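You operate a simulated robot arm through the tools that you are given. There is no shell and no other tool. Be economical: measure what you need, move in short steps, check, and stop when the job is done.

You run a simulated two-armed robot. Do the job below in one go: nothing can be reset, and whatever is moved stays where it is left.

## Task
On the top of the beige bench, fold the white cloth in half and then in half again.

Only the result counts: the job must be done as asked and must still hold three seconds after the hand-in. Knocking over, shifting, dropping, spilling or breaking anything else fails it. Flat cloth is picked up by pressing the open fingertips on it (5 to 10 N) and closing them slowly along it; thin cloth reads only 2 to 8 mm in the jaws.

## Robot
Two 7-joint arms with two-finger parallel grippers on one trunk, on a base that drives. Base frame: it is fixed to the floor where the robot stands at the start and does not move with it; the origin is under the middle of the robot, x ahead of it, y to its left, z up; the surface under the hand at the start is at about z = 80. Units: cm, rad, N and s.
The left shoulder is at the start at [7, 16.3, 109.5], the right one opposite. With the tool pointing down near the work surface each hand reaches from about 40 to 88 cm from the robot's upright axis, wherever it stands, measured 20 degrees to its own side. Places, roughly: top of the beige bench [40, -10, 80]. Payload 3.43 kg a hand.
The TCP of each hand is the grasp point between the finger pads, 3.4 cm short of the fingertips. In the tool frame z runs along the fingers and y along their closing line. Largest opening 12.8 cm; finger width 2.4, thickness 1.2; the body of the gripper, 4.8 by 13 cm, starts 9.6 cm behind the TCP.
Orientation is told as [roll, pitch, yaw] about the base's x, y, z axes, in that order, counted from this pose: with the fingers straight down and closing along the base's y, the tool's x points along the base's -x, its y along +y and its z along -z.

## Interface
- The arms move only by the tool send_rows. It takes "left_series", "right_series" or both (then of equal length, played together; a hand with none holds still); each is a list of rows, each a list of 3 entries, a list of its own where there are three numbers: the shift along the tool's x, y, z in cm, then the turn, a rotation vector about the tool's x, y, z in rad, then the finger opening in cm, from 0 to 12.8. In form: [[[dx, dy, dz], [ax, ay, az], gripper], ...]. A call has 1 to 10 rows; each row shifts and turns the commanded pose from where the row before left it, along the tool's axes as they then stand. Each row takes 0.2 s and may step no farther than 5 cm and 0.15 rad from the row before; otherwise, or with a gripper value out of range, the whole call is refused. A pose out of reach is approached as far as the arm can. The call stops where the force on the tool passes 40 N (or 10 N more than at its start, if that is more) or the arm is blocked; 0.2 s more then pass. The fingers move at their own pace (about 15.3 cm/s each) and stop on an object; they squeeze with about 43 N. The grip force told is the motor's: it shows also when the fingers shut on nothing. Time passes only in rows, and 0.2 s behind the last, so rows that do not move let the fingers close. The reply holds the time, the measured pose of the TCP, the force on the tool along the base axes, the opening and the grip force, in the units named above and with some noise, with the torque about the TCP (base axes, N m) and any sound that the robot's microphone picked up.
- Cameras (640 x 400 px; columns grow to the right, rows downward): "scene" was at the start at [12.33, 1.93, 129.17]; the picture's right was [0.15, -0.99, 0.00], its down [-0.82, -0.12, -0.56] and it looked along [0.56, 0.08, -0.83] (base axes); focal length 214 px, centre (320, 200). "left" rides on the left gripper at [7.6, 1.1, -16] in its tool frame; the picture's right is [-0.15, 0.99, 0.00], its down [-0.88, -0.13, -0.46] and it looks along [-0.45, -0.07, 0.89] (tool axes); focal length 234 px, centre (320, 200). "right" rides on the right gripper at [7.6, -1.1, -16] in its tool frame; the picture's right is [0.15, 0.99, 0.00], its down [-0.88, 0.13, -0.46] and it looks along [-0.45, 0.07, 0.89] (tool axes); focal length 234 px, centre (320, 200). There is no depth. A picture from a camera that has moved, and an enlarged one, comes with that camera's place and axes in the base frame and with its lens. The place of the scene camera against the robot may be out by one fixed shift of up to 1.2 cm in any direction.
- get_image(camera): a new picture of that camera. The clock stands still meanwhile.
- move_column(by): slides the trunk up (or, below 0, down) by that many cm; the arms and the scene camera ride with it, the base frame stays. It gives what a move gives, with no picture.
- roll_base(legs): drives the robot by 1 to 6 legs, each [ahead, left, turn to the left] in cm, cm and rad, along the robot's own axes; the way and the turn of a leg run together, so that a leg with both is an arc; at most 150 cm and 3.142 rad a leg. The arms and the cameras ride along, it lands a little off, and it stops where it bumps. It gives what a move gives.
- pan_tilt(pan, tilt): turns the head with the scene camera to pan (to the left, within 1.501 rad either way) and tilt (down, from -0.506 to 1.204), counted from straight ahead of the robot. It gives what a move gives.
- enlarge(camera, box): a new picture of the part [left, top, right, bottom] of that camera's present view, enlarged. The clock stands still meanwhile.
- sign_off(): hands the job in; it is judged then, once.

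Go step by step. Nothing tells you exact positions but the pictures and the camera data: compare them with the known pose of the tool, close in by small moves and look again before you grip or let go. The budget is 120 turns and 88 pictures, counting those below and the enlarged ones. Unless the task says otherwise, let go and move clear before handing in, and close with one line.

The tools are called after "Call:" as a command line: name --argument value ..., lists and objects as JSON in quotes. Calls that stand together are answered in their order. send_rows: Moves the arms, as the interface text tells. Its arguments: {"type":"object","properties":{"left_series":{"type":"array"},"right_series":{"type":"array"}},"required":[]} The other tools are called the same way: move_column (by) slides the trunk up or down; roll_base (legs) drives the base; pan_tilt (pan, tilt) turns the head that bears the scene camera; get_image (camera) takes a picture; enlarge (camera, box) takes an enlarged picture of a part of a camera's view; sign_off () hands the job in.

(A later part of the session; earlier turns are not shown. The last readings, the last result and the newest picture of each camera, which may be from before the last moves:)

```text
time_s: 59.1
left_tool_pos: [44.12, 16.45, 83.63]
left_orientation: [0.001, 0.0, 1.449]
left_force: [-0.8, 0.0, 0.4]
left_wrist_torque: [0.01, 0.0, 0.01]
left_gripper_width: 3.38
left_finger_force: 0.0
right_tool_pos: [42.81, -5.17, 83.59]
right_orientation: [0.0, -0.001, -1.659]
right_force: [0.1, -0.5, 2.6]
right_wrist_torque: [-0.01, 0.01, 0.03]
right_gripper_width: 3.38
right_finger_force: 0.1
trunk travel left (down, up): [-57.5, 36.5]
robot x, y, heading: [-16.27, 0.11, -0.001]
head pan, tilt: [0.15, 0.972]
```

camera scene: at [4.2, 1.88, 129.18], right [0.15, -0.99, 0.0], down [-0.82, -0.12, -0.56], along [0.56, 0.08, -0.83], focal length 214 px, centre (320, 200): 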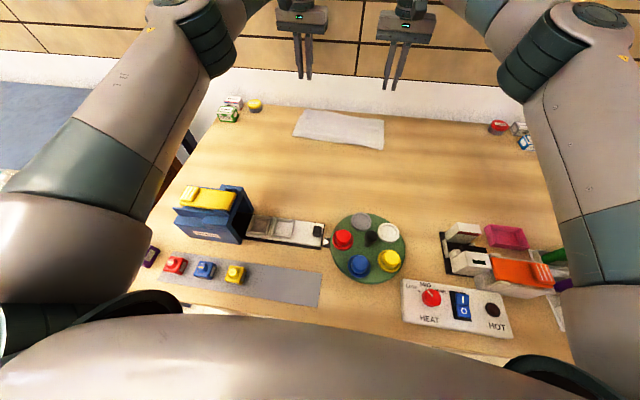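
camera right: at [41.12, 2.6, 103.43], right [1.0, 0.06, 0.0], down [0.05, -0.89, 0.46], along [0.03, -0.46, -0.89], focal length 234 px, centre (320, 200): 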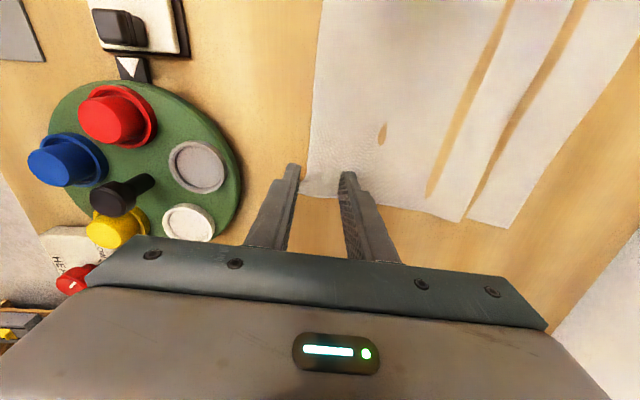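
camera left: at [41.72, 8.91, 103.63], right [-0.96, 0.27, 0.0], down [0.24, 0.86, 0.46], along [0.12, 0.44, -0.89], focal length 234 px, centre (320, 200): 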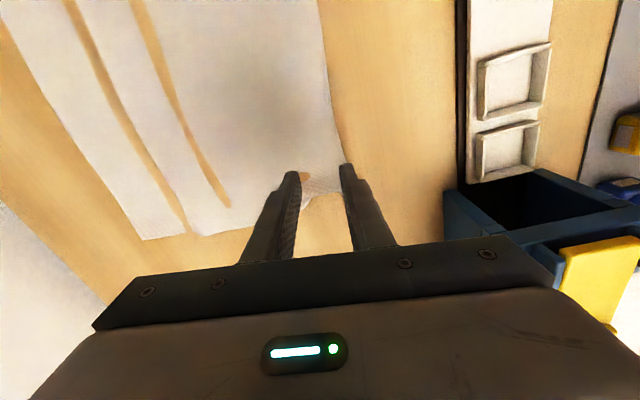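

Call:
send_rows --left_series '[[[0, 0, 0.12], [0, 0, 0], 3.4], [[0, 0, 0], [0, 0, 0], 3.4], [[0, 0, 0], [0, 0, 0], 3.4]]' --right_series '[[[0, 0, 0.04], [0, 0, 0], 3.4], [[0, 0, 0], [0, 0, 0], 3.4], [[0, 0, 0], [0, 0, 0], 3.4]]'

```text
time_s: 59.9
left_tool_pos: [44.09, 16.47, 83.51]
left_orientation: [-0.002, -0.001, 1.451]
left_force: [1.8, 1.6, 10.8]
left_wrist_torque: [0.1, 0.15, -0.06]
left_gripper_width: 3.38
left_finger_force: 0.1
right_tool_pos: [42.66, -5.09, 83.46]
right_orientation: [0.0, 0.0, -1.659]
right_force: [0.2, -0.2, 0.3]
right_wrist_torque: [0.02, -0.02, 0.01]
right_gripper_width: 3.4
right_finger_force: 0.0
trunk travel left (down, up): [-57.5, 36.5]
robot x, y, heading: [-15.99, 0.03, 0.0]
head pan, tilt: [0.15, 0.972]
```

Left presses at 11 N. The right needs a bit more.

Call:
send_rows --left_series '[[[0, 0, 0], [0, 0, 0], 3.4], [[0, 0, 0], [0, 0, 0], 3.4]]' --right_series '[[[0, 0, 0.1], [0, 0, 0], 3.4], [[0, 0, 0], [0, 0, 0], 3.4]]'

```text
time_s: 60.5
left_tool_pos: [44.1, 16.51, 83.59]
left_orientation: [-0.002, -0.001, 1.449]
left_force: [2.3, 2.3, 11.7]
left_wrist_torque: [0.12, 0.16, -0.09]
left_gripper_width: 3.31
left_finger_force: 0.1
right_tool_pos: [42.58, -5.19, 83.51]
right_orientation: [0.002, -0.002, -1.657]
right_force: [1.1, -1.2, 5.1]
right_wrist_torque: [-0.04, 0.07, 0.01]
right_gripper_width: 3.36
right_finger_force: 0.0
trunk travel left (down, up): [-57.5, 36.5]
robot x, y, heading: [-16.26, -0.05, -0.004]
head pan, tilt: [0.15, 0.972]
```

Contact is good on both. I close slowly, adding a hair more press on the right.

Call:
send_rows --left_series '[[[0, 0, 0], [0, 0, 0], 3.2], [[0, 0, 0], [0, 0, 0], 3.0], [[0, 0, 0], [0, 0, 0], 2.75], [[0, 0, 0], [0, 0, 0], 2.5], [[0, 0, 0], [0, 0, 0], 2.25], [[0, 0, 0], [0, 0, 0], 2.0], [[0, 0, 0], [0, 0, 0], 1.75], [[0, 0, 0], [0, 0, 0], 1.5]]' --right_series '[[[0, 0, 0.04], [0, 0, 0], 3.2], [[0, 0, 0], [0, 0, 0], 3.0], [[0, 0, 0], [0, 0, 0], 2.75], [[0, 0, 0], [0, 0, 0], 2.5], [[0, 0, 0], [0, 0, 0], 2.25], [[0, 0, 0], [0, 0, 0], 2.0], [[0, 0, 0], [0, 0, 0], 1.75], [[0, 0, 0], [0, 0, 0], 1.5]]'

Call:
send_rows --left_series '[[[0, 0, 0], [0, 0, 0], 1.3], [[0, 0, 0], [0, 0, 0], 1.1], [[0, 0, 0], [0, 0, 0], 0.9], [[0, 0, 0], [0, 0, 0], 0.7], [[0, 0, 0], [0, 0, 0], 0.5], [[0, 0, 0], [0, 0, 0], 0.3], [[0, 0, 0], [0, 0, 0], 0], [[0, 0, 0], [0, 0, 0], 0]]' --right_series '[[[0, 0, 0], [0, 0, 0], 1.3], [[0, 0, 0], [0, 0, 0], 1.1], [[0, 0, 0], [0, 0, 0], 0.9], [[0, 0, 0], [0, 0, 0], 0.7], [[0, 0, 0], [0, 0, 0], 0.5], [[0, 0, 0], [0, 0, 0], 0.3], [[0, 0, 0], [0, 0, 0], 0], [[0, 0, 0], [0, 0, 0], 0]]'

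```text
time_s: 62.3
left_tool_pos: [43.96, 16.42, 83.51]
left_orientation: [-0.003, 0.0, 1.45]
left_force: [0.4, -0.7, 8.3]
left_wrist_torque: [0.0, 0.07, 0.01]
left_gripper_width: 1.45
left_finger_force: 0.1
right_tool_pos: [42.58, -5.13, 83.52]
right_orientation: [0.002, 0.001, -1.658]
right_force: [2.6, -0.2, 17.7]
right_wrist_torque: [-0.02, 0.11, 0.05]
right_gripper_width: 1.33
right_finger_force: 0.0
trunk travel left (down, up): [-57.5, 36.5]
robot x, y, heading: [-16.02, -0.27, -0.002]
head pan, tilt: [0.15, 0.972]
```

```text
time_s: 64.1
left_tool_pos: [43.93, 16.48, 83.6]
left_orientation: [0.0, 0.0, 1.448]
left_force: [-0.2, -0.8, 2.7]
left_wrist_torque: [-0.07, 0.02, 0.01]
left_gripper_width: 0.17
left_finger_force: 36.0
right_tool_pos: [42.53, -5.1, 83.52]
right_orientation: [0.002, 0.001, -1.658]
right_force: [-1.8, 1.6, 21.7]
right_wrist_torque: [0.09, 0.06, 0.02]
right_gripper_width: 0.15
right_finger_force: 37.0
trunk travel left (down, up): [-57.5, 36.5]
robot x, y, heading: [-15.92, -0.4, -0.004]
head pan, tilt: [0.15, 0.972]
```

Both hold cloth. I lift 3 cm and check.

Call:
send_rows --left_series '[[[0, 0, -0.5], [0, 0, 0], 0], [[0, 0, -1], [0, 0, 0], 0], [[0, 0, -1.5], [0, 0, 0], 0], [[0, 0, 0], [0, 0, 0], 0]]' --right_series '[[[0, 0, -0.5], [0, 0, 0], 0], [[0, 0, -1], [0, 0, 0], 0], [[0, 0, -1.5], [0, 0, 0], 0], [[0, 0, 0], [0, 0, 0], 0]]'

Call:
enlarge --camera "scene" --box '[220, 70, 440, 207]'

```text
time_s: 65.1
left_tool_pos: [43.94, 16.33, 86.48]
left_orientation: [0.0, -0.001, 1.45]
left_force: [0.1, 0.0, 0.6]
left_wrist_torque: [-0.01, 0.01, 0.02]
left_gripper_width: 0.14
left_finger_force: 36.4
right_tool_pos: [42.77, -5.03, 86.52]
right_orientation: [-0.002, -0.001, -1.659]
right_force: [-0.5, 0.7, 0.9]
right_wrist_torque: [0.01, -0.04, 0.01]
right_gripper_width: 0.16
right_finger_force: 36.2
trunk travel left (down, up): [-57.5, 36.5]
robot x, y, heading: [-16.29, -0.19, 0.006]
head pan, tilt: [0.15, 0.972]
```

```text
2.91 times, centred on (330, 138) of scene
camera zoom: at [-3.72, 1.92, 129.16], right [0.15, -0.99, 0.0], down [-0.82, -0.12, -0.56], along [0.56, 0.08, -0.83], focal length 624 px, centre (291, 379)
```

zoom: 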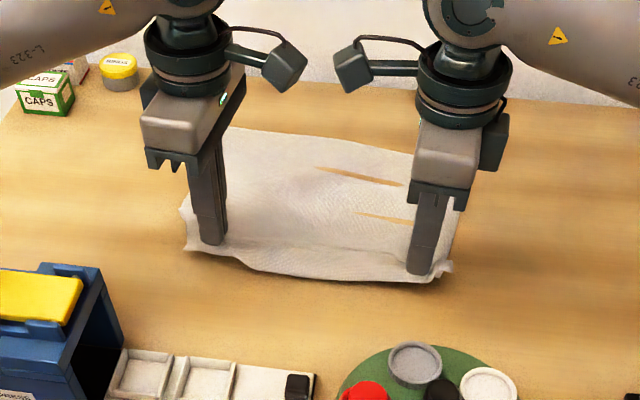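

The near edge is lifted cleanly by both hands. Now I carry it over in a flatter arc, this time to about 20 cm ahead so the edge (not the hands) meets the far edge.

Call:
send_rows --left_series '[[[0, -0.5, -1.5], [0, 0, 0], 0], [[0, -1, -1.5], [0, 0, 0], 0], [[-0.05, -1.5, -1.4], [0, 0, 0], 0], [[-0.06, -1.8, -1.1], [0, 0, 0], 0], [[-0.07, -2.2, -0.7], [0, 0, 0], 0], [[-0.08, -2.5, -0.3], [0, 0, 0], 0], [[-0.08, -2.5, 0.3], [0, 0, 0], 0], [[-0.07, -2.2, 0.8], [0, 0, 0], 0], [[-0.06, -1.8, 1.2], [0, 0, 0], 0], [[-0.05, -1.5, 1.4], [0, 0, 0], 0]]' --right_series '[[[0, 0.5, -1.5], [0, 0, 0], 0], [[0, 1, -1.5], [0, 0, 0], 0], [[0, 1.45, -1.4], [0, 0, 0], 0], [[0, 1.75, -1.1], [0, 0, 0], 0], [[0, 2.15, -0.7], [0, 0, 0], 0], [[0, 2.45, -0.3], [0, 0, 0], 0], [[0, 2.45, 0.3], [0, 0, 0], 0], [[0, 2.15, 0.8], [0, 0, 0], 0], [[0, 1.75, 1.2], [0, 0, 0], 0], [[0, 1.45, 1.4], [0, 0, 0], 0]]'

Call:
enlarge --camera "scene" --box '[230, 60, 430, 185]'

Call:
get_image --camera "left"

```text
time_s: 67.3
left_tool_pos: [61.43, 14.78, 89.03]
left_orientation: [0.003, -0.001, 1.45]
left_force: [1.1, -0.6, 0.0]
left_wrist_torque: [-0.03, 0.06, 0.01]
left_gripper_width: 0.15
left_finger_force: 36.1
right_tool_pos: [59.88, -6.76, 89.08]
right_orientation: [-0.002, -0.001, -1.659]
right_force: [0.0, 0.4, -0.5]
right_wrist_torque: [0.01, -0.01, 0.02]
right_gripper_width: 0.17
right_finger_force: 36.4
trunk travel left (down, up): [-57.5, 36.5]
robot x, y, heading: [-16.05, 0.09, -0.002]
head pan, tilt: [0.15, 0.972]
```

```text
3.20 times, centred on (330, 122) of scene
camera zoom: at [-3.64, 1.93, 129.16], right [0.15, -0.99, 0.0], down [-0.82, -0.12, -0.56], along [0.56, 0.08, -0.83], focal length 686 px, centre (288, 448)
```

zoom: 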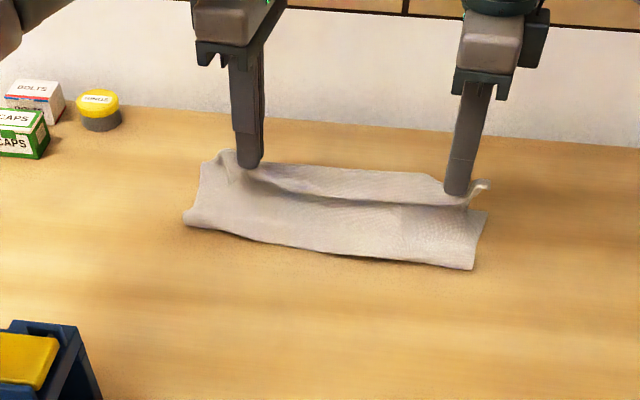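

```text
30 pictures are left
camera left: at [59.36, 7.46, 104.86], right [-0.96, 0.26, 0.0], down [0.24, 0.86, 0.46], along [0.12, 0.44, -0.89], focal length 234 px, centre (320, 200)
```

left: 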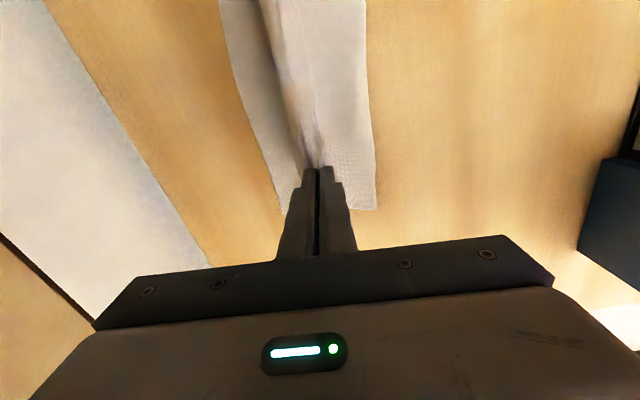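

The bottom far edge is still at x≈67.5 and the front fold at about 55.5, as wanted. Now I lower the hands onto the lower layer.

Call:
send_rows --left_series '[[[-0.03, -1.0, 1.4], [0, 0, 0], 0], [[-0.02, -0.7, 1.5], [0, 0, 0], 0], [[0, -0.4, 1.3], [0, 0, 0], 0], [[0, 0, 0.8], [0, 0, 0], 0], [[0, 0, 0], [0, 0, 0], 0]]' --right_series '[[[0, 1.0, 1.4], [0, 0, 0], 0], [[0, 0.5, 1.5], [0, 0, 0], 0], [[0, 0.2, 1.3], [0, 0, 0], 0], [[0, 0, 0.8], [0, 0, 0], 0], [[0, 0, 0], [0, 0, 0], 0]]'

Call:
get_image --camera "left"

Call:
get_image --camera "right"

```text
time_s: 68.5
left_tool_pos: [63.52, 14.63, 84.2]
left_orientation: [0.0, 0.002, 1.449]
left_force: [-1.0, 0.1, 0.8]
left_wrist_torque: [-0.09, -0.02, 0.02]
left_gripper_width: 0.14
left_finger_force: 36.2
right_tool_pos: [61.59, -6.95, 84.14]
right_orientation: [0.001, 0.0, -1.658]
right_force: [0.6, 0.7, 0.4]
right_wrist_torque: [0.01, -0.04, -0.04]
right_gripper_width: 0.17
right_finger_force: 36.4
trunk travel left (down, up): [-57.5, 36.5]
robot x, y, heading: [-16.1, 0.2, 0.0]
head pan, tilt: [0.15, 0.972]
```

```text
29 pictures are left
camera left: at [61.36, 7.23, 99.98], right [-0.96, 0.27, 0.0], down [0.24, 0.86, 0.46], along [0.12, 0.44, -0.89], focal length 234 px, centre (320, 200)
```

left: 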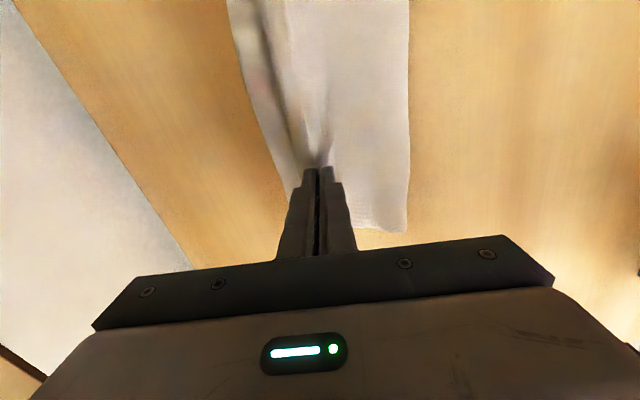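

```text
28 pictures are left
camera right: at [61.12, 0.82, 100.0], right [1.0, 0.06, 0.0], down [0.05, -0.89, 0.46], along [0.03, -0.46, -0.89], focal length 234 px, centre (320, 200)
```

right: 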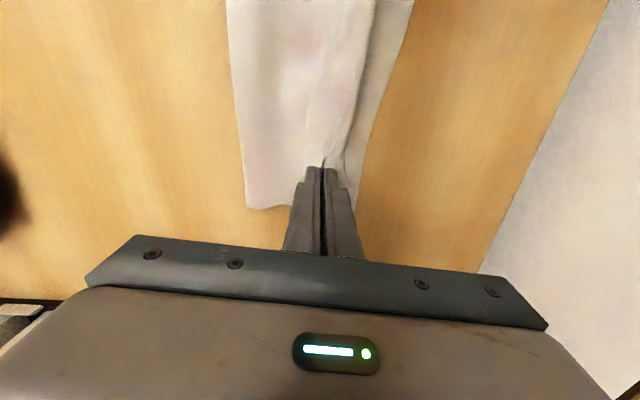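

The top layer now comes down neatly, with the bottom edge at x≈66.5 and the fold at 55. I open the fingers and sweep them 3.5 cm ahead to tip the gripped hem forward, then lift.

Call:
send_rows --left_series '[[[0, 0, 0.15], [0, 0, 0], 0.6], [[0, 0, 0], [0, 0, 0], 1.2], [[0, 0, 0], [0, 0, 0], 1.8], [[0, 0, 0], [0, 0, 0], 2.4], [[0, -0.8, 0], [0, 0, 0], 2.4], [[0, -0.8, 0], [0, 0, 0], 2.4], [[0, -0.8, 0], [0, 0, 0], 2.4], [[0, -0.8, -0.3], [0, 0, 0], 2.4], [[0, -0.8, -1], [0, 0, 0], 2.4], [[0, 0, -3], [0, 0, 0], 2.4]]' --right_series '[[[0, 0, 0.15], [0, 0, 0], 0.6], [[0, 0, 0], [0, 0, 0], 1.2], [[0, 0, 0], [0, 0, 0], 1.8], [[0, 0, 0], [0, 0, 0], 2.4], [[0, 0.8, 0], [0, 0, 0], 2.4], [[0, 0.8, 0], [0, 0, 0], 2.4], [[0, 0.8, 0], [0, 0, 0], 2.4], [[0, 0.8, -0.3], [0, 0, 0], 2.4], [[0, 0.8, -1], [0, 0, 0], 2.4], [[0, 0, -3], [0, 0, 0], 2.4]]'

Call:
send_rows --left_series '[[[0, -1, -4], [0, 0, 0], 2.4], [[0, -1, -4], [0, 0, 0], 2.4]]' --right_series '[[[0, 1, -4], [0, 0, 0], 2.4], [[0, 1, -4], [0, 0, 0], 2.4]]'

Call:
enlarge --camera "scene" --box '[270, 95, 410, 183]'

Call:
get_image --camera "left"

```text
time_s: 70.7
left_tool_pos: [66.79, 14.35, 88.44]
left_orientation: [0.0, 0.0, 1.45]
left_force: [-0.7, -0.1, 0.1]
left_wrist_torque: [0.0, 0.02, -0.01]
left_gripper_width: 2.41
left_finger_force: 0.1
left hand out of reach, approached as far as the arm can: row 9
right_tool_pos: [65.37, -7.03, 88.33]
right_orientation: [0.0, 0.0, -1.66]
right_force: [-0.7, -0.5, -0.2]
right_wrist_torque: [0.0, -0.01, 0.02]
right_gripper_width: 2.43
right_finger_force: 0.1
trunk travel left (down, up): [-57.5, 36.5]
robot x, y, heading: [-16.08, 0.24, -0.003]
head pan, tilt: [0.15, 0.972]
```

```text
time_s: 71.3
left_tool_pos: [66.37, 14.14, 96.18]
left_orientation: [0.0, 0.001, 1.448]
left_force: [0.2, -1.3, -0.3]
left_wrist_torque: [0.01, -0.01, 0.03]
left_gripper_width: 2.41
left_finger_force: 0.1
left hand out of reach, approached as far as the arm can: row 1, 2
right_tool_pos: [65.35, -8.11, 94.07]
right_orientation: [0.002, -0.001, -1.659]
right_force: [-0.5, 0.2, -0.7]
right_wrist_torque: [-0.07, -0.05, 0.05]
right_gripper_width: 2.4
right_finger_force: 0.0
right hand out of reach, approached as far as the arm can: row 1, 2
trunk travel left (down, up): [-57.5, 36.5]
robot x, y, heading: [-16.01, -0.14, -0.001]
head pan, tilt: [0.15, 0.972]
```

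```text
4.55 times, centred on (340, 139) of scene
camera zoom: at [-3.85, 1.79, 129.17], right [0.15, -0.99, 0.0], down [-0.82, -0.12, -0.56], along [0.56, 0.08, -0.83], focal length 975 px, centre (229, 477)
```

zoom: 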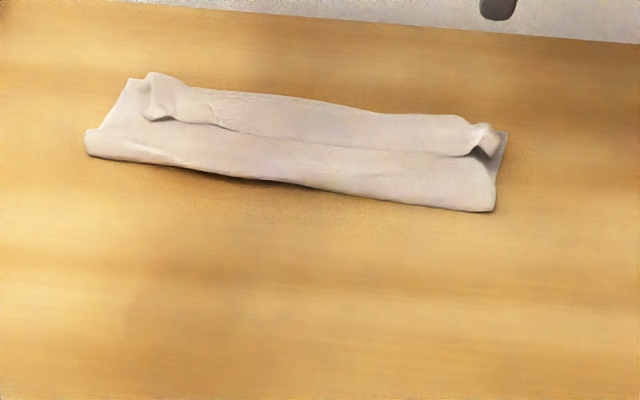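

```text
26 pictures are left
camera left: at [64.24, 6.68, 111.99], right [-0.96, 0.27, 0.0], down [0.24, 0.86, 0.46], along [0.12, 0.44, -0.89], focal length 234 px, centre (320, 200)
```

left: 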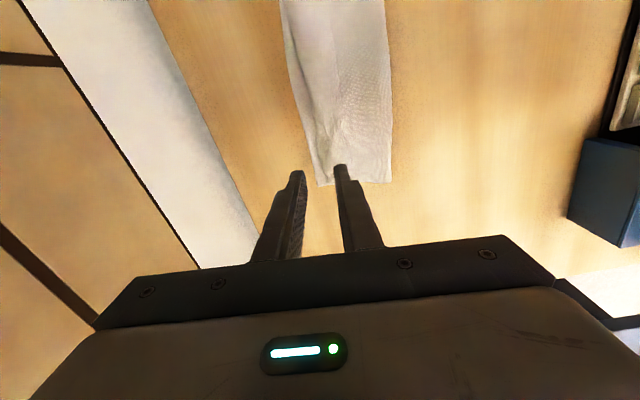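

The cloth is stiff enough that its edge again curls back (a 4–5 cm hem), because folding away from me needs the wrist turned the hard way. Folding toward me allows the fingers to tilt naturally, so I'll unwind the wrists, reopen the cloth, and fold the far edge back to the near edge with tilt.

Call:
send_rows --left_series '[[[0, 0, 0], [0, 0, 0.14], 3.4], [[0, 0, 0], [0, 0, 0.14], 3.4], [[0, 0, 0], [0, 0, 0.14], 3.4], [[0, 0, 0], [0, 0, 0.14], 3.4], [[0, 0, 0], [0, 0, 0.14], 3.4], [[0, 0, 0], [0, 0, 0.14], 3.4], [[0, 0, 0], [0, 0, 0.14], 3.4], [[0, 0, 0], [0, 0, 0.14], 3.4], [[0, 0, 0], [0, 0, 0.14], 3.4], [[0, 0, 0], [0, 0, 0.14], 3.4]]' --right_series '[[[0, 0, 0], [0, 0, -0.143], 3.4], [[0, 0, 0], [0, 0, -0.143], 3.4], [[0, 0, 0], [0, 0, -0.143], 3.4], [[0, 0, 0], [0, 0, -0.143], 3.4], [[0, 0, 0], [0, 0, -0.143], 3.4], [[0, 0, 0], [0, 0, -0.143], 3.4], [[0, 0, 0], [0, 0, -0.143], 3.4], [[0, 0, 0], [0, 0, -0.143], 3.4], [[0, 0, 0], [0, 0, -0.143], 3.4], [[0, 0, 0], [0, 0, -0.143], 3.4]]'

Call:
send_rows --left_series '[[[0, 0, 0], [0, 0, 0.138], 3.4], [[0, 0, 0], [0, 0, 0], 3.4]]' --right_series '[[[0, 0, 0], [0, 0, -0.141], 3.4], [[0, 0, 0], [0, 0, 0], 3.4]]'

Call:
roll_base --legs '[[8, 0, 0]]'

```text
time_s: 73.5
left_tool_pos: [66.39, 14.36, 96.28]
left_orientation: [-0.001, -0.001, 0.047]
left_force: [-0.8, 0.2, -0.2]
left_wrist_torque: [-0.03, -0.03, 0.0]
left_gripper_width: 3.42
left_finger_force: 0.1
right_tool_pos: [65.44, -8.05, 94.1]
right_orientation: [-0.003, 0.001, -0.225]
right_force: [-1.2, 0.1, -0.1]
right_wrist_torque: [-0.01, 0.0, -0.02]
right_gripper_width: 3.39
right_finger_force: 0.1
trunk travel left (down, up): [-57.5, 36.5]
robot x, y, heading: [-16.59, -0.01, 0.0]
head pan, tilt: [0.15, 0.972]
```

```text
time_s: 74.1
left_tool_pos: [66.35, 14.32, 96.27]
left_orientation: [0.0, 0.001, -0.089]
left_force: [-0.2, -0.2, -0.3]
left_wrist_torque: [0.01, -0.01, 0.02]
left_gripper_width: 3.4
left_finger_force: 0.0
right_tool_pos: [65.37, -7.99, 94.12]
right_orientation: [-0.001, 0.0, -0.085]
right_force: [0.5, 0.6, -0.7]
right_wrist_torque: [0.01, 0.0, 0.0]
right_gripper_width: 3.39
right_finger_force: 0.0
trunk travel left (down, up): [-57.5, 36.5]
robot x, y, heading: [-15.81, 0.06, 0.003]
head pan, tilt: [0.15, 0.972]
```

```text
time_s: 75.2
left_tool_pos: [74.43, 14.53, 96.11]
left_orientation: [0.0, 0.0, -0.085]
left_force: [0.8, 0.1, -0.2]
left_wrist_torque: [-0.05, 0.0, 0.0]
left_gripper_width: 3.41
left_finger_force: 0.0
right_tool_pos: [73.59, -7.78, 94.14]
right_orientation: [0.0, 0.002, -0.086]
right_force: [0.3, 0.5, -1.1]
right_wrist_torque: [0.0, 0.02, 0.0]
right_gripper_width: 3.42
right_finger_force: 0.0
trunk travel left (down, up): [-57.5, 36.5]
robot x, y, heading: [-8.33, -0.34, 0.002]
head pan, tilt: [0.15, 0.972]
```

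Wrists are straight again and the base is back at its earlier spot. I hover over the hem's corners and look.

Call:
send_rows --left_series '[[[2.15, 0.27, 0], [0, 0, 0], 3.5], [[2.15, 0.27, 1], [0, 0, 0], 3.5], [[2.15, 0.27, 2], [0, 0, 0], 3.5], [[2.15, 0.27, 2.5], [0, 0, 0], 3.5], [[2.15, 0.27, 2.5], [0, 0, 0], 3.5], [[0, 0, 0], [0, 0, 0], 3.5]]' --right_series '[[[2.25, -0.4, 0], [0, 0, 0], 3.5], [[2.25, -0.4, 1], [0, 0, 0], 3.5], [[2.25, -0.4, 1.5], [0, 0, 0], 3.5], [[2.25, -0.4, 1.5], [0, 0, 0], 3.5], [[2.25, -0.4, 2], [0, 0, 0], 3.5], [[0, 0, 0], [0, 0, 0], 3.5]]'

Call:
get_image --camera "left"

Call:
get_image --camera "right"

```text
time_s: 76.6
left_tool_pos: [63.92, 16.64, 88.23]
left_orientation: [0.0, 0.001, -0.086]
left_force: [-0.5, -0.9, -1.0]
left_wrist_torque: [0.03, 0.01, 0.0]
left_gripper_width: 3.49
left_finger_force: 0.0
right_tool_pos: [61.95, -9.11, 88.21]
right_orientation: [-0.001, -0.001, -0.083]
right_force: [-0.6, -0.7, -0.1]
right_wrist_torque: [0.0, 0.05, 0.01]
right_gripper_width: 3.5
right_finger_force: 0.1
trunk travel left (down, up): [-57.5, 36.5]
robot x, y, heading: [-8.33, -0.13, 0.005]
head pan, tilt: [0.15, 0.972]
```

```text
25 pictures are left
camera left: at [56.43, 18.33, 103.98], right [0.23, 0.97, 0.0], down [0.87, -0.21, 0.46], along [0.44, -0.11, -0.89], focal length 234 px, centre (320, 200)
```

left: 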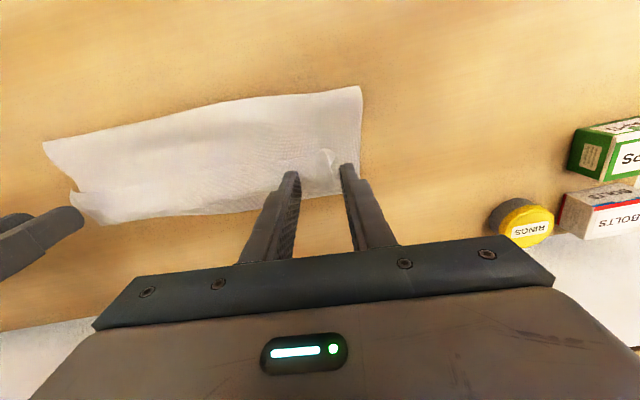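

```text
24 pictures are left
camera right: at [54.42, -9.57, 104.21], right [-0.06, 1.0, 0.0], down [0.89, 0.05, 0.46], along [0.45, 0.03, -0.89], focal length 234 px, centre (320, 200)
```

right: 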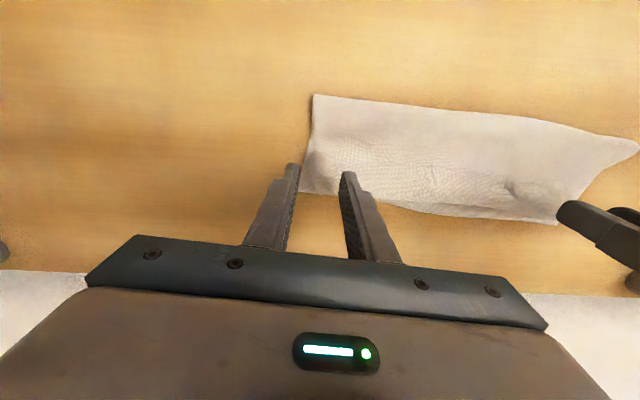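

The rucks lie nearly between the fingers. I adjust the left slightly, go down and close slowly on the hem.

Call:
send_rows --left_series '[[[0.2, 0.6, 1.5], [0, 0, 0], 3.5], [[0, 0, 1.5], [0, 0, 0], 3.5], [[0, 0, 1.2], [0, 0, 0], 3.5], [[0, 0, 0.3], [0, 0, 0], 3.5], [[0, 0, 0], [0, 0, 0], 3.2], [[0, 0, 0], [0, 0, 0], 2.8], [[0, 0, 0], [0, 0, 0], 2.4], [[0, 0, 0], [0, 0, 0], 2.0], [[0, 0, 0], [0, 0, 0], 1.6]]' --right_series '[[[0.2, 0, 1.5], [0, 0, 0], 3.5], [[0, 0, 1.5], [0, 0, 0], 3.5], [[0, 0, 1.2], [0, 0, 0], 3.5], [[0, 0, 0.3], [0, 0, 0], 3.5], [[0, 0, 0], [0, 0, 0], 3.2], [[0, 0, 0], [0, 0, 0], 2.8], [[0, 0, 0], [0, 0, 0], 2.4], [[0, 0, 0], [0, 0, 0], 2.0], [[0, 0, 0], [0, 0, 0], 1.6]]'

Call:
send_rows --left_series '[[[0, 0, 0], [0, 0, 0], 1.3], [[0, 0, 0], [0, 0, 0], 1.0], [[0, 0, 0], [0, 0, 0], 0.7], [[0, 0, 0], [0, 0, 0], 0.4], [[0, 0, 0], [0, 0, 0], 0], [[0, 0, 0], [0, 0, 0], 0]]' --right_series '[[[0, 0, 0], [0, 0, 0], 1.3], [[0, 0, 0], [0, 0, 0], 1.0], [[0, 0, 0], [0, 0, 0], 0.7], [[0, 0, 0], [0, 0, 0], 0.4], [[0, 0, 0], [0, 0, 0], 0], [[0, 0, 0], [0, 0, 0], 0]]'

```text
time_s: 78.6
left_tool_pos: [63.6, 17.42, 83.73]
left_orientation: [0.001, 0.001, -0.084]
left_force: [-0.4, -0.1, 0.1]
left_wrist_torque: [0.02, 0.0, 0.02]
left_gripper_width: 1.58
left_finger_force: 0.1
right_tool_pos: [62.06, -9.09, 83.73]
right_orientation: [-0.001, 0.001, -0.086]
right_force: [-1.0, -0.2, 0.7]
right_wrist_torque: [-0.02, 0.01, -0.04]
right_gripper_width: 1.6
right_finger_force: 0.1
trunk travel left (down, up): [-57.5, 36.5]
robot x, y, heading: [-8.28, 0.23, 0.003]
head pan, tilt: [0.15, 0.972]
```

```text
time_s: 80.0
left_tool_pos: [63.53, 17.29, 83.8]
left_orientation: [-0.002, 0.0, -0.088]
left_force: [-0.2, -6.8, -0.2]
left_wrist_torque: [-0.24, 0.0, -0.05]
left_gripper_width: 0.2
left_finger_force: 36.7
right_tool_pos: [61.92, -8.97, 83.79]
right_orientation: [0.0, 0.002, -0.083]
right_force: [0.6, 7.6, 0.1]
right_wrist_torque: [0.21, -0.03, 0.11]
right_gripper_width: 0.23
right_finger_force: 37.2
trunk travel left (down, up): [-57.5, 36.5]
robot x, y, heading: [-8.17, 0.48, 0.004]
head pan, tilt: [0.15, 0.972]
```

Both hold the hem's edge. I relax the pull, lift, and draw it back to open the cloth.

Call:
send_rows --left_series '[[[0, -0.4, -1], [0, 0, 0], 0], [[0.5, 0, -2.5], [0, 0, 0], 0], [[1, 0, -2.5], [0, 0, 0], 0], [[2, 0, -1], [0, 0, 0], 0], [[2, 0, 0], [0, 0, 0], 0], [[2, 0, 0], [0, 0, 0], 0], [[2, 0, 0], [0, 0, 0], 0], [[2, 0, 0], [0, 0, 0], 0], [[2, 0, 0], [0, 0, 0], 0], [[2, 0, 0.5], [0, 0, 0], 0]]' --right_series '[[[0, 0.4, -1], [0, 0, 0], 0], [[0.5, 0, -2.5], [0, 0, 0], 0], [[1, 0, -2.5], [0, 0, 0], 0], [[2, 0, -1], [0, 0, 0], 0], [[2, 0, 0], [0, 0, 0], 0], [[2, 0, 0], [0, 0, 0], 0], [[2, 0, 0], [0, 0, 0], 0], [[2, 0, 0], [0, 0, 0], 0], [[2, 0, 0], [0, 0, 0], 0], [[2, 0, 0.5], [0, 0, 0], 0]]'

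Call:
send_rows --left_series '[[[1.6, 0.3, 1], [0, 0, 0], 0], [[1.6, 0.2, 1.3], [0, 0, 0], 0], [[1.2, 0, 1.4], [0, 0, 0], 0], [[0.6, 0, 1.4], [0, 0, 0], 0], [[0.3, 0, 1.2], [0, 0, 0], 0], [[0, 0, 0], [0, 0, 0], 0]]' --right_series '[[[1.8, -0.3, 1], [0, 0, 0], 0], [[1.8, -0.2, 1.3], [0, 0, 0], 0], [[1.4, 0, 1.4], [0, 0, 0], 0], [[0.7, 0, 1.4], [0, 0, 0], 0], [[0.3, 0, 1.2], [0, 0, 0], 0], [[0, 0, 0], [0, 0, 0], 0]]'

Call:
enlarge --camera "scene" --box '[200, 80, 460, 242]'

```text
time_s: 82.2
left_tool_pos: [48.02, 18.19, 90.18]
left_orientation: [0.002, -0.001, -0.084]
left_force: [0.4, -0.2, -0.9]
left_wrist_torque: [-0.02, 0.01, 0.0]
left_gripper_width: 0.19
left_finger_force: 36.7
right_tool_pos: [46.31, -6.89, 90.01]
right_orientation: [-0.002, 0.001, -0.085]
right_force: [-1.1, 0.4, -1.1]
right_wrist_torque: [-0.01, 0.03, 0.02]
right_gripper_width: 0.25
right_finger_force: 37.2
trunk travel left (down, up): [-57.5, 36.5]
robot x, y, heading: [-7.83, 0.09, 0.006]
head pan, tilt: [0.15, 0.972]
```

```text
time_s: 83.6
left_tool_pos: [43.02, 19.32, 83.86]
left_orientation: [0.001, -0.001, -0.085]
left_force: [-1.5, -10.6, 0.2]
left_wrist_torque: [-0.4, 0.08, -0.04]
left_gripper_width: 0.19
left_finger_force: 36.8
right_tool_pos: [40.58, -7.09, 83.67]
right_orientation: [0.0, 0.0, -0.086]
right_force: [0.9, 9.8, -0.6]
right_wrist_torque: [0.33, 0.01, 0.12]
right_gripper_width: 0.25
right_finger_force: 37.4
trunk travel left (down, up): [-57.5, 36.5]
robot x, y, heading: [-7.75, -0.14, 0.002]
head pan, tilt: [0.15, 0.972]
```

```text
2.46 times, centred on (330, 161) of scene
camera zoom: at [4.27, 1.95, 129.18], right [0.15, -0.99, 0.0], down [-0.82, -0.12, -0.56], along [0.56, 0.08, -0.83], focal length 528 px, centre (295, 296)
```

zoom: 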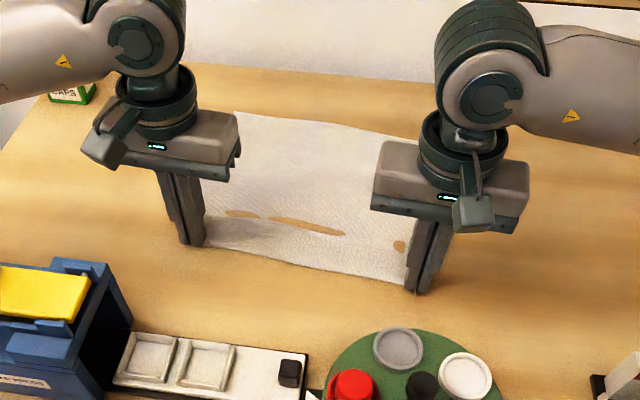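

It's flat again. I release, rise, and travel with both hands straight ahead to the far corners.

Call:
send_rows --left_series '[[[0, -0.4, 0.2], [0, 0, 0], 0], [[0, 0, 0], [0, 0, 0], 0.8], [[0, 0, 0], [0, 0, 0], 1.6], [[0, 0, -0.7], [0, 0, 0], 2], [[0, 0, -2.5], [0, 0, 0], 2], [[0, 0, -4], [0, 0, 0], 3.4], [[0, 0, -2], [0, 0, 0], 3.4]]' --right_series '[[[0, 0.4, 0.1], [0, 0, 0], 0], [[0, 0, 0], [0, 0, 0], 0.8], [[0, 0, 0], [0, 0, 0], 1.6], [[0, 0, -0.7], [0, 0, 0], 2], [[0, 0, -2.5], [0, 0, 0], 2], [[0, 0, -4], [0, 0, 0], 3.4], [[0, 0, -2], [0, 0, 0], 3.4]]'

Call:
send_rows --left_series '[[[-4.08, 0, 0], [0, 0, 0], 3.4], [[-4.08, 0, 0], [0, 0, 0], 3.4], [[-4.08, 0, 0], [0, 0, 0], 3.4], [[-4.08, 0, 0], [0, 0, 0], 3.4], [[-4.08, 0, 0], [0, 0, 0], 3.4], [[-4.08, 0, 0], [0, 0, 0], 3.4], [[0, 0, 2], [0, 0, 0], 3.4], [[0, 0, 2], [0, 0, 0], 3.4], [[0, 0, 1], [0, 0, 0], 3.4]]' --right_series '[[[-4.08, 0, 0], [0, 0, 0], 3.4], [[-4.08, 0, 0], [0, 0, 0], 3.4], [[-4.08, 0, 0], [0, 0, 0], 3.4], [[-4.08, 0, 0], [0, 0, 0], 3.4], [[-4.08, 0, 0], [0, 0, 0], 3.4], [[-4.08, 0, 0], [0, 0, 0], 3.4], [[0, 0, 2], [0, 0, 0], 3.4], [[0, 0, 2], [0, 0, 0], 3.4], [[0, 0, 1], [0, 0, 0], 3.4]]'

Call:
get_image --camera "left"

Call:
get_image --camera "right"

Call:
enlarge --camera "scene" --box '[200, 80, 460, 242]'

```text
time_s: 85.2
left_tool_pos: [42.83, 18.83, 93.05]
left_orientation: [-0.001, -0.001, -0.086]
left_force: [-0.8, 0.9, 0.0]
left_wrist_torque: [-0.02, 0.02, -0.02]
left_gripper_width: 3.4
left_finger_force: 0.0
right_tool_pos: [40.32, -6.81, 93.04]
right_orientation: [0.001, 0.0, -0.087]
right_force: [-0.3, -0.4, 0.1]
right_wrist_torque: [0.0, 0.01, -0.01]
right_gripper_width: 3.39
right_finger_force: 0.0
trunk travel left (down, up): [-57.5, 36.5]
robot x, y, heading: [-8.27, -0.03, 0.003]
head pan, tilt: [0.15, 0.972]
```

```text
time_s: 87.2
left_tool_pos: [67.27, 16.76, 87.76]
left_orientation: [0.001, -0.002, -0.085]
left_force: [-0.3, -0.3, -0.1]
left_wrist_torque: [-0.01, -0.01, -0.01]
left_gripper_width: 3.38
left_finger_force: 0.0
right_tool_pos: [64.9, -8.96, 87.86]
right_orientation: [-0.001, 0.0, -0.086]
right_force: [-0.6, 0.5, -0.2]
right_wrist_torque: [0.01, 0.02, -0.01]
right_gripper_width: 3.39
right_finger_force: 0.0
trunk travel left (down, up): [-57.5, 36.5]
robot x, y, heading: [-8.35, -0.02, -0.001]
head pan, tilt: [0.15, 0.972]
```

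```text
22 pictures are left
camera left: at [59.69, 18.58, 103.58], right [0.23, 0.97, 0.0], down [0.87, -0.21, 0.46], along [0.44, -0.11, -0.89], focal length 234 px, centre (320, 200)
```

left: 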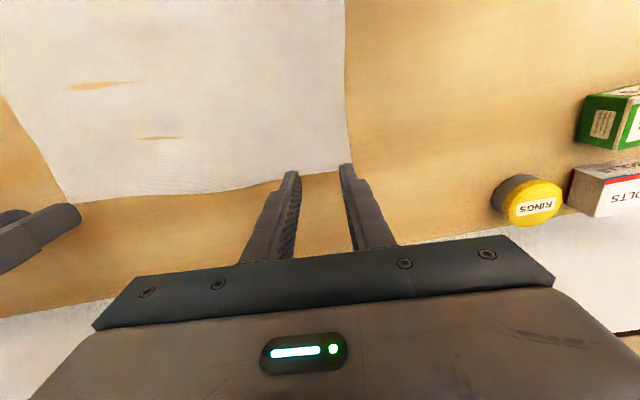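

```text
21 pictures are left
camera right: at [57.33, -9.34, 103.81], right [-0.06, 1.0, 0.0], down [0.89, 0.06, 0.46], along [0.45, 0.03, -0.89], focal length 234 px, centre (320, 200)
```

right: 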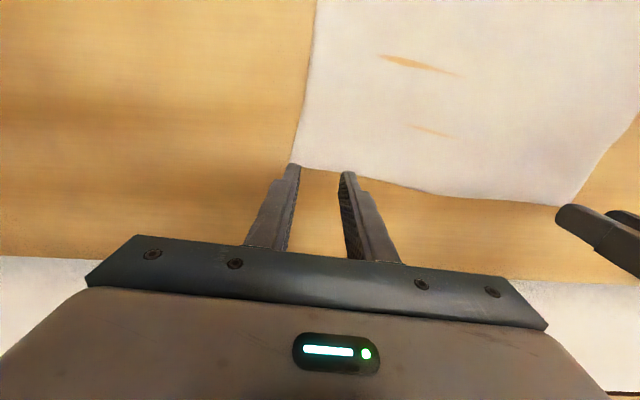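

```text
2.46 times, centred on (330, 161) of scene
camera zoom: at [4.29, 1.98, 129.17], right [0.15, -0.99, 0.0], down [-0.82, -0.12, -0.56], along [0.56, 0.08, -0.83], focal length 528 px, centre (295, 296)
```

zoom: 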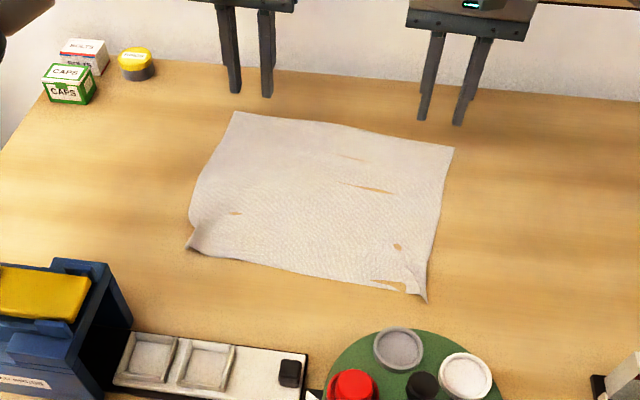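

Far edge: x≈68.5 on the left and 65.6 on the right. I shift the hands so the fingers just cover the edge, and go down to touch.

Call:
send_rows --left_series '[[[0, -0.3, 0], [0, 0, 0], 3.4], [[0, 0, 2], [0, 0, 0], 3.4], [[0, 0, 1.5], [0, 0, 0], 3.4], [[0, 0, 0.5], [0, 0, 0], 3.4], [[0, 0, 0.25], [0, 0, 0], 3.4], [[0, 0, 0], [0, 0, 0], 3.4], [[0, 0, 0], [0, 0, 0], 3.4]]' --right_series '[[[0.6, 0.9, 0], [0, 0, 0], 3.4], [[0, 0, 2], [0, 0, 0], 3.4], [[0, 0, 1.5], [0, 0, 0], 3.4], [[0, 0, 0.5], [0, 0, 0], 3.4], [[0, 0, 0.3], [0, 0, 0], 3.4], [[0, 0, 0], [0, 0, 0], 3.4], [[0, 0, 0], [0, 0, 0], 3.4]]'

```text
time_s: 88.8
left_tool_pos: [67.05, 16.37, 83.65]
left_orientation: [0.001, 0.0, -0.086]
left_force: [-0.3, -0.1, -0.8]
left_wrist_torque: [-0.02, 0.0, 0.02]
left_gripper_width: 3.42
left_finger_force: 0.0
right_tool_pos: [64.45, -7.96, 83.72]
right_orientation: [-0.001, 0.0, -0.085]
right_force: [-0.1, -0.5, -0.4]
right_wrist_torque: [-0.03, -0.02, -0.01]
right_gripper_width: 3.39
right_finger_force: 0.1
trunk travel left (down, up): [-57.5, 36.5]
robot x, y, heading: [-8.08, 0.13, 0.003]
head pan, tilt: [0.15, 0.972]
```

Call:
send_rows --left_series '[[[0, 0, 0.12], [0, 0, 0], 3.4], [[0, 0, 0.06], [0, 0, 0], 3.4], [[0, 0, 0], [0, 0, 0], 3.4], [[0, 0, 0], [0, 0, 0], 3.4]]' --right_series '[[[0, 0, 0.12], [0, 0, 0], 3.4], [[0, 0, 0.08], [0, 0, 0], 3.4], [[0, 0, 0], [0, 0, 0], 3.4], [[0, 0, 0], [0, 0, 0], 3.4]]'

```text
time_s: 89.8
left_tool_pos: [67.31, 16.42, 83.54]
left_orientation: [-0.001, -0.002, -0.086]
left_force: [1.3, -1.4, 2.4]
left_wrist_torque: [-0.03, -0.02, -0.04]
left_gripper_width: 3.42
left_finger_force: 0.1
right_tool_pos: [64.41, -7.83, 83.56]
right_orientation: [0.0, 0.0, -0.086]
right_force: [1.0, 0.4, 4.1]
right_wrist_torque: [0.02, -0.06, 0.03]
right_gripper_width: 3.42
right_finger_force: 0.0
trunk travel left (down, up): [-57.5, 36.5]
robot x, y, heading: [-8.22, -0.22, 0.003]
head pan, tilt: [0.15, 0.972]
```

Just in contact. Slightly more press, then I begin closing slowly.

Call:
send_rows --left_series '[[[0, 0, 0.06], [0, 0, 0], 3.4], [[0, 0, 0], [0, 0, 0], 3.2], [[0, 0, 0], [0, 0, 0], 2.95], [[0, 0, 0], [0, 0, 0], 2.7], [[0, 0, 0], [0, 0, 0], 2.45], [[0, 0, 0], [0, 0, 0], 2.2], [[0, 0, 0], [0, 0, 0], 1.95], [[0, 0, 0], [0, 0, 0], 1.7]]' --right_series '[[[0, 0, 0.05], [0, 0, 0], 3.4], [[0, 0, 0], [0, 0, 0], 3.2], [[0, 0, 0], [0, 0, 0], 2.95], [[0, 0, 0], [0, 0, 0], 2.7], [[0, 0, 0], [0, 0, 0], 2.45], [[0, 0, 0], [0, 0, 0], 2.2], [[0, 0, 0], [0, 0, 0], 1.95], [[0, 0, 0], [0, 0, 0], 1.7]]'

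```text
time_s: 91.6
left_tool_pos: [67.12, 16.45, 83.57]
left_orientation: [0.0, -0.002, -0.085]
left_force: [0.3, 0.2, 8.2]
left_wrist_torque: [0.04, 0.02, -0.02]
left_gripper_width: 1.76
left_finger_force: 0.5
right_tool_pos: [64.32, -7.91, 83.6]
right_orientation: [0.0, 0.0, -0.085]
right_force: [0.4, 1.0, 3.0]
right_wrist_torque: [0.01, 0.01, 0.01]
right_gripper_width: 1.66
right_finger_force: 0.0
trunk travel left (down, up): [-57.5, 36.5]
robot x, y, heading: [-7.96, 0.06, 0.003]
head pan, tilt: [0.15, 0.972]
```

Call:
send_rows --left_series '[[[0, 0, 0], [0, 0, 0], 1.5], [[0, 0, 0], [0, 0, 0], 1.3], [[0, 0, 0], [0, 0, 0], 1.1], [[0, 0, 0], [0, 0, 0], 0.9], [[0, 0, 0], [0, 0, 0], 0.7], [[0, 0, 0], [0, 0, 0], 0.5], [[0, 0, 0], [0, 0, 0], 0.3], [[0, 0, 0], [0, 0, 0], 0], [[0, 0, 0], [0, 0, 0], 0]]' --right_series '[[[0, 0, 0.03], [0, 0, 0], 1.5], [[0, 0, 0], [0, 0, 0], 1.3], [[0, 0, 0], [0, 0, 0], 1.1], [[0, 0, 0], [0, 0, 0], 0.9], [[0, 0, 0], [0, 0, 0], 0.7], [[0, 0, 0], [0, 0, 0], 0.5], [[0, 0, 0], [0, 0, 0], 0.3], [[0, 0, 0], [0, 0, 0], 0], [[0, 0, 0], [0, 0, 0], 0]]'

```text
time_s: 93.6
left_tool_pos: [67.23, 16.4, 83.42]
left_orientation: [0.001, -0.001, -0.085]
left_force: [-0.2, 0.9, 8.0]
left_wrist_torque: [0.02, 0.03, 0.02]
left_gripper_width: 0.0
left_finger_force: 33.1
right_tool_pos: [64.19, -7.94, 83.48]
right_orientation: [0.001, 0.0, -0.086]
right_force: [0.7, 1.6, 4.5]
right_wrist_torque: [0.04, 0.02, 0.0]
right_gripper_width: 0.16
right_finger_force: 36.2
trunk travel left (down, up): [-57.5, 36.5]
robot x, y, heading: [-8.07, -0.08, 0.002]
head pan, tilt: [0.15, 0.972]
```

The right has it; the left missed. I retry the left slightly further in and with more press.

Call:
send_rows --left_series '[[[0, 0, -0.5], [0, 0, 0], 0], [[0.5, 0, 0], [0, 0, 0], 3.4], [[0, 0, 0], [0, 0, 0], 3.4], [[0, 0, 0.45], [0, 0, 0], 3.4], [[0, 0, 0.12], [0, 0, 0], 3.4], [[0, 0, 0], [0, 0, 0], 3.4], [[0, 0, 0], [0, 0, 0], 3.4]]'

```text
time_s: 95.2
left_tool_pos: [66.58, 16.46, 83.58]
left_orientation: [0.0, -0.002, -0.085]
left_force: [-1.7, 1.1, 12.8]
left_wrist_torque: [0.02, 0.09, 0.01]
left_gripper_width: 3.38
left_finger_force: 0.1
right_tool_pos: [64.22, -8.03, 83.53]
right_orientation: [-0.001, 0.0, -0.084]
right_force: [0.9, -0.1, 2.1]
right_wrist_torque: [0.01, -0.01, 0.05]
right_gripper_width: 0.16
right_finger_force: 37.2
trunk travel left (down, up): [-57.5, 36.5]
robot x, y, heading: [-8.35, 0.08, -0.003]
head pan, tilt: [0.15, 0.972]
```

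Call:
send_rows --left_series '[[[0, 0, 0], [0, 0, 0], 3.15], [[0, 0, 0], [0, 0, 0], 2.9], [[0, 0, 0], [0, 0, 0], 2.65], [[0, 0, 0], [0, 0, 0], 2.4], [[0, 0, 0], [0, 0, 0], 2.15], [[0, 0, 0], [0, 0, 0], 1.9], [[0, 0, 0], [0, 0, 0], 1.65], [[0, 0, 0], [0, 0, 0], 1.4]]'

Call:
send_rows --left_series '[[[0, 0, 0.02], [0, 0, 0], 1.2], [[0, 0, 0], [0, 0, 0], 1.0], [[0, 0, 0], [0, 0, 0], 0.8], [[0, 0, 0], [0, 0, 0], 0.6], [[0, 0, 0], [0, 0, 0], 0.4], [[0, 0, 0], [0, 0, 0], 0.2], [[0, 0, 0], [0, 0, 0], 0], [[0, 0, 0], [0, 0, 0], 0]]'

```text
time_s: 97.0
left_tool_pos: [66.64, 16.45, 83.54]
left_orientation: [0.0, -0.002, -0.085]
left_force: [1.8, -0.3, 20.6]
left_wrist_torque: [-0.06, -0.03, 0.0]
left_gripper_width: 1.42
left_finger_force: 0.5
right_tool_pos: [64.29, -7.87, 83.59]
right_orientation: [0.001, -0.001, -0.087]
right_force: [0.1, 1.2, 0.2]
right_wrist_torque: [0.01, 0.01, 0.01]
right_gripper_width: 0.13
right_finger_force: 36.9
trunk travel left (down, up): [-57.5, 36.5]
robot x, y, heading: [-8.45, 0.02, 0.003]
head pan, tilt: [0.15, 0.972]
```

```text
time_s: 98.8
left_tool_pos: [66.63, 16.48, 83.57]
left_orientation: [-0.002, -0.002, -0.084]
left_force: [-0.1, 0.9, 19.1]
left_wrist_torque: [0.04, 0.0, -0.01]
left_gripper_width: 0.0
left_finger_force: 33.0
right_tool_pos: [64.16, -7.88, 83.63]
right_orientation: [0.0, -0.001, -0.085]
right_force: [-0.5, -0.1, 0.7]
right_wrist_torque: [0.02, -0.02, -0.04]
right_gripper_width: 0.16
right_finger_force: 36.8
trunk travel left (down, up): [-57.5, 36.5]
robot x, y, heading: [-7.86, -0.18, 0.006]
head pan, tilt: [0.15, 0.972]
```

Missed again on the left. I look at how the cloth lies between its fingers.

Call:
enlarge --camera "left" --box '[220, 100, 420, 225]'

```text
3.20 times, centred on (320, 162) of left
camera zoom: at [59.04, 18.15, 99.35], right [0.23, 0.97, 0.0], down [0.87, -0.21, 0.46], along [0.45, -0.11, -0.89], focal length 749 px, centre (320, 320)
```

zoom: 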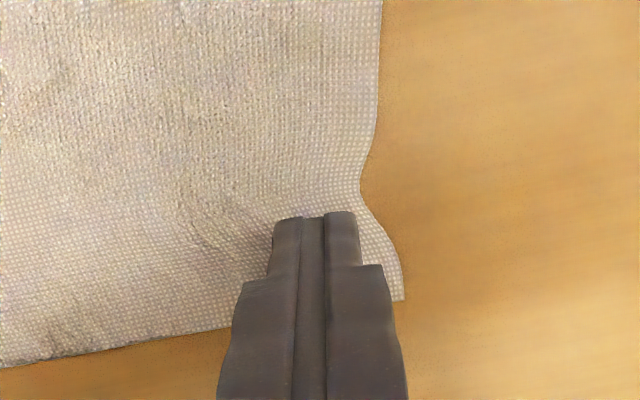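

The place is right. I try once more with a wider opening and moderate press.

Call:
send_rows --left_series '[[[0, 0, -0.6], [0, 0, 0], 0], [[0, -0.3, 0], [0, 0, 0], 4.2], [[0, 0, 0], [0, 0, 0], 4.2], [[0, 0, 0.5], [0, 0, 0], 4.2], [[0, 0, 0.07], [0, 0, 0], 4.2], [[0, 0, 0], [0, 0, 0], 4.2], [[0, 0, 0], [0, 0, 0], 4.2]]'

```text
time_s: 100.4
left_tool_pos: [66.71, 16.19, 83.55]
left_orientation: [-0.001, -0.004, -0.085]
left_force: [-1.2, 1.2, 3.7]
left_wrist_torque: [0.02, 0.02, -0.02]
left_gripper_width: 4.17
left_finger_force: 0.1
right_tool_pos: [64.31, -8.01, 83.61]
right_orientation: [-0.001, -0.002, -0.085]
right_force: [2.6, -0.2, 6.8]
right_wrist_torque: [-0.01, -0.06, -0.04]
right_gripper_width: 0.15
right_finger_force: 35.8
trunk travel left (down, up): [-57.5, 36.5]
robot x, y, heading: [-8.05, 0.12, -0.0]
head pan, tilt: [0.15, 0.972]
```

Call:
send_rows --left_series '[[[0, 0, 0.05], [0, 0, 0], 4.2], [[0, 0, 0], [0, 0, 0], 3.9], [[0, 0, 0], [0, 0, 0], 3.6], [[0, 0, 0], [0, 0, 0], 3.3], [[0, 0, 0], [0, 0, 0], 3.0], [[0, 0, 0], [0, 0, 0], 2.7], [[0, 0, 0], [0, 0, 0], 2.4], [[0, 0, 0], [0, 0, 0], 2.1], [[0, 0, 0], [0, 0, 0], 1.8]]'

Call:
send_rows --left_series '[[[0, 0, 0], [0, 0, 0], 1.6], [[0, 0, 0], [0, 0, 0], 1.4], [[0, 0, 0], [0, 0, 0], 1.2], [[0, 0, 0], [0, 0, 0], 1.0], [[0, 0, 0], [0, 0, 0], 0.8], [[0, 0, 0], [0, 0, 0], 0.6], [[0, 0, 0], [0, 0, 0], 0.4], [[0, 0, 0], [0, 0, 0], 0.2], [[0, 0, 0], [0, 0, 0], 0], [[0, 0, 0], [0, 0, 0], 0]]'

```text
time_s: 102.4
left_tool_pos: [66.73, 16.31, 83.58]
left_orientation: [0.0, -0.002, -0.084]
left_force: [0.4, 0.3, 13.5]
left_wrist_torque: [-0.06, -0.05, 0.02]
left_gripper_width: 1.71
left_finger_force: 0.1
right_tool_pos: [64.32, -8.02, 83.6]
right_orientation: [0.0, 0.0, -0.084]
right_force: [0.2, 0.5, 2.1]
right_wrist_torque: [0.04, -0.02, 0.0]
right_gripper_width: 0.15
right_finger_force: 37.1
trunk travel left (down, up): [-57.5, 36.5]
robot x, y, heading: [-8.11, 0.22, -0.0]
head pan, tilt: [0.15, 0.972]
```

```text
time_s: 104.6
left_tool_pos: [66.63, 16.28, 83.44]
left_orientation: [0.0, 0.0, -0.086]
left_force: [-0.1, -1.0, 15.9]
left_wrist_torque: [-0.07, -0.04, 0.03]
left_gripper_width: 0.01
left_finger_force: 32.9
right_tool_pos: [64.17, -7.9, 83.55]
right_orientation: [-0.001, -0.002, -0.086]
right_force: [0.1, 1.1, 0.1]
right_wrist_torque: [0.03, 0.02, 0.01]
right_gripper_width: 0.12
right_finger_force: 36.3
trunk travel left (down, up): [-57.5, 36.5]
robot x, y, heading: [-7.96, 0.16, 0.006]
head pan, tilt: [0.15, 0.972]
```

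Still a slip. I'll move 2 cm further from the corner onto fresh cloth, and press at about 7 N as advised.

Call:
send_rows --left_series '[[[0, 0, -0.6], [0, 0, 0], 0], [[0, -1.8, 0], [0, 0, 0], 3.6], [[0, 0, 0], [0, 0, 0], 3.6], [[0, 0, 0.48], [0, 0, 0], 3.6], [[0, 0, 0.06], [0, 0, 0], 3.6], [[0, 0, 0], [0, 0, 0], 3.6], [[0, 0, 0], [0, 0, 0], 3.6]]'

```text
time_s: 106.2
left_tool_pos: [66.47, 14.43, 83.53]
left_orientation: [0.0, -0.002, -0.087]
left_force: [2.1, 0.7, 8.0]
left_wrist_torque: [0.07, -0.1, -0.01]
left_gripper_width: 3.63
left_finger_force: 0.7
right_tool_pos: [64.21, -7.83, 83.59]
right_orientation: [0.002, -0.001, -0.087]
right_force: [1.4, -0.3, 6.2]
right_wrist_torque: [-0.02, -0.03, 0.03]
right_gripper_width: 0.17
right_finger_force: 35.9
trunk travel left (down, up): [-57.5, 36.5]
robot x, y, heading: [-7.97, 0.41, 0.002]
head pan, tilt: [0.15, 0.972]
```

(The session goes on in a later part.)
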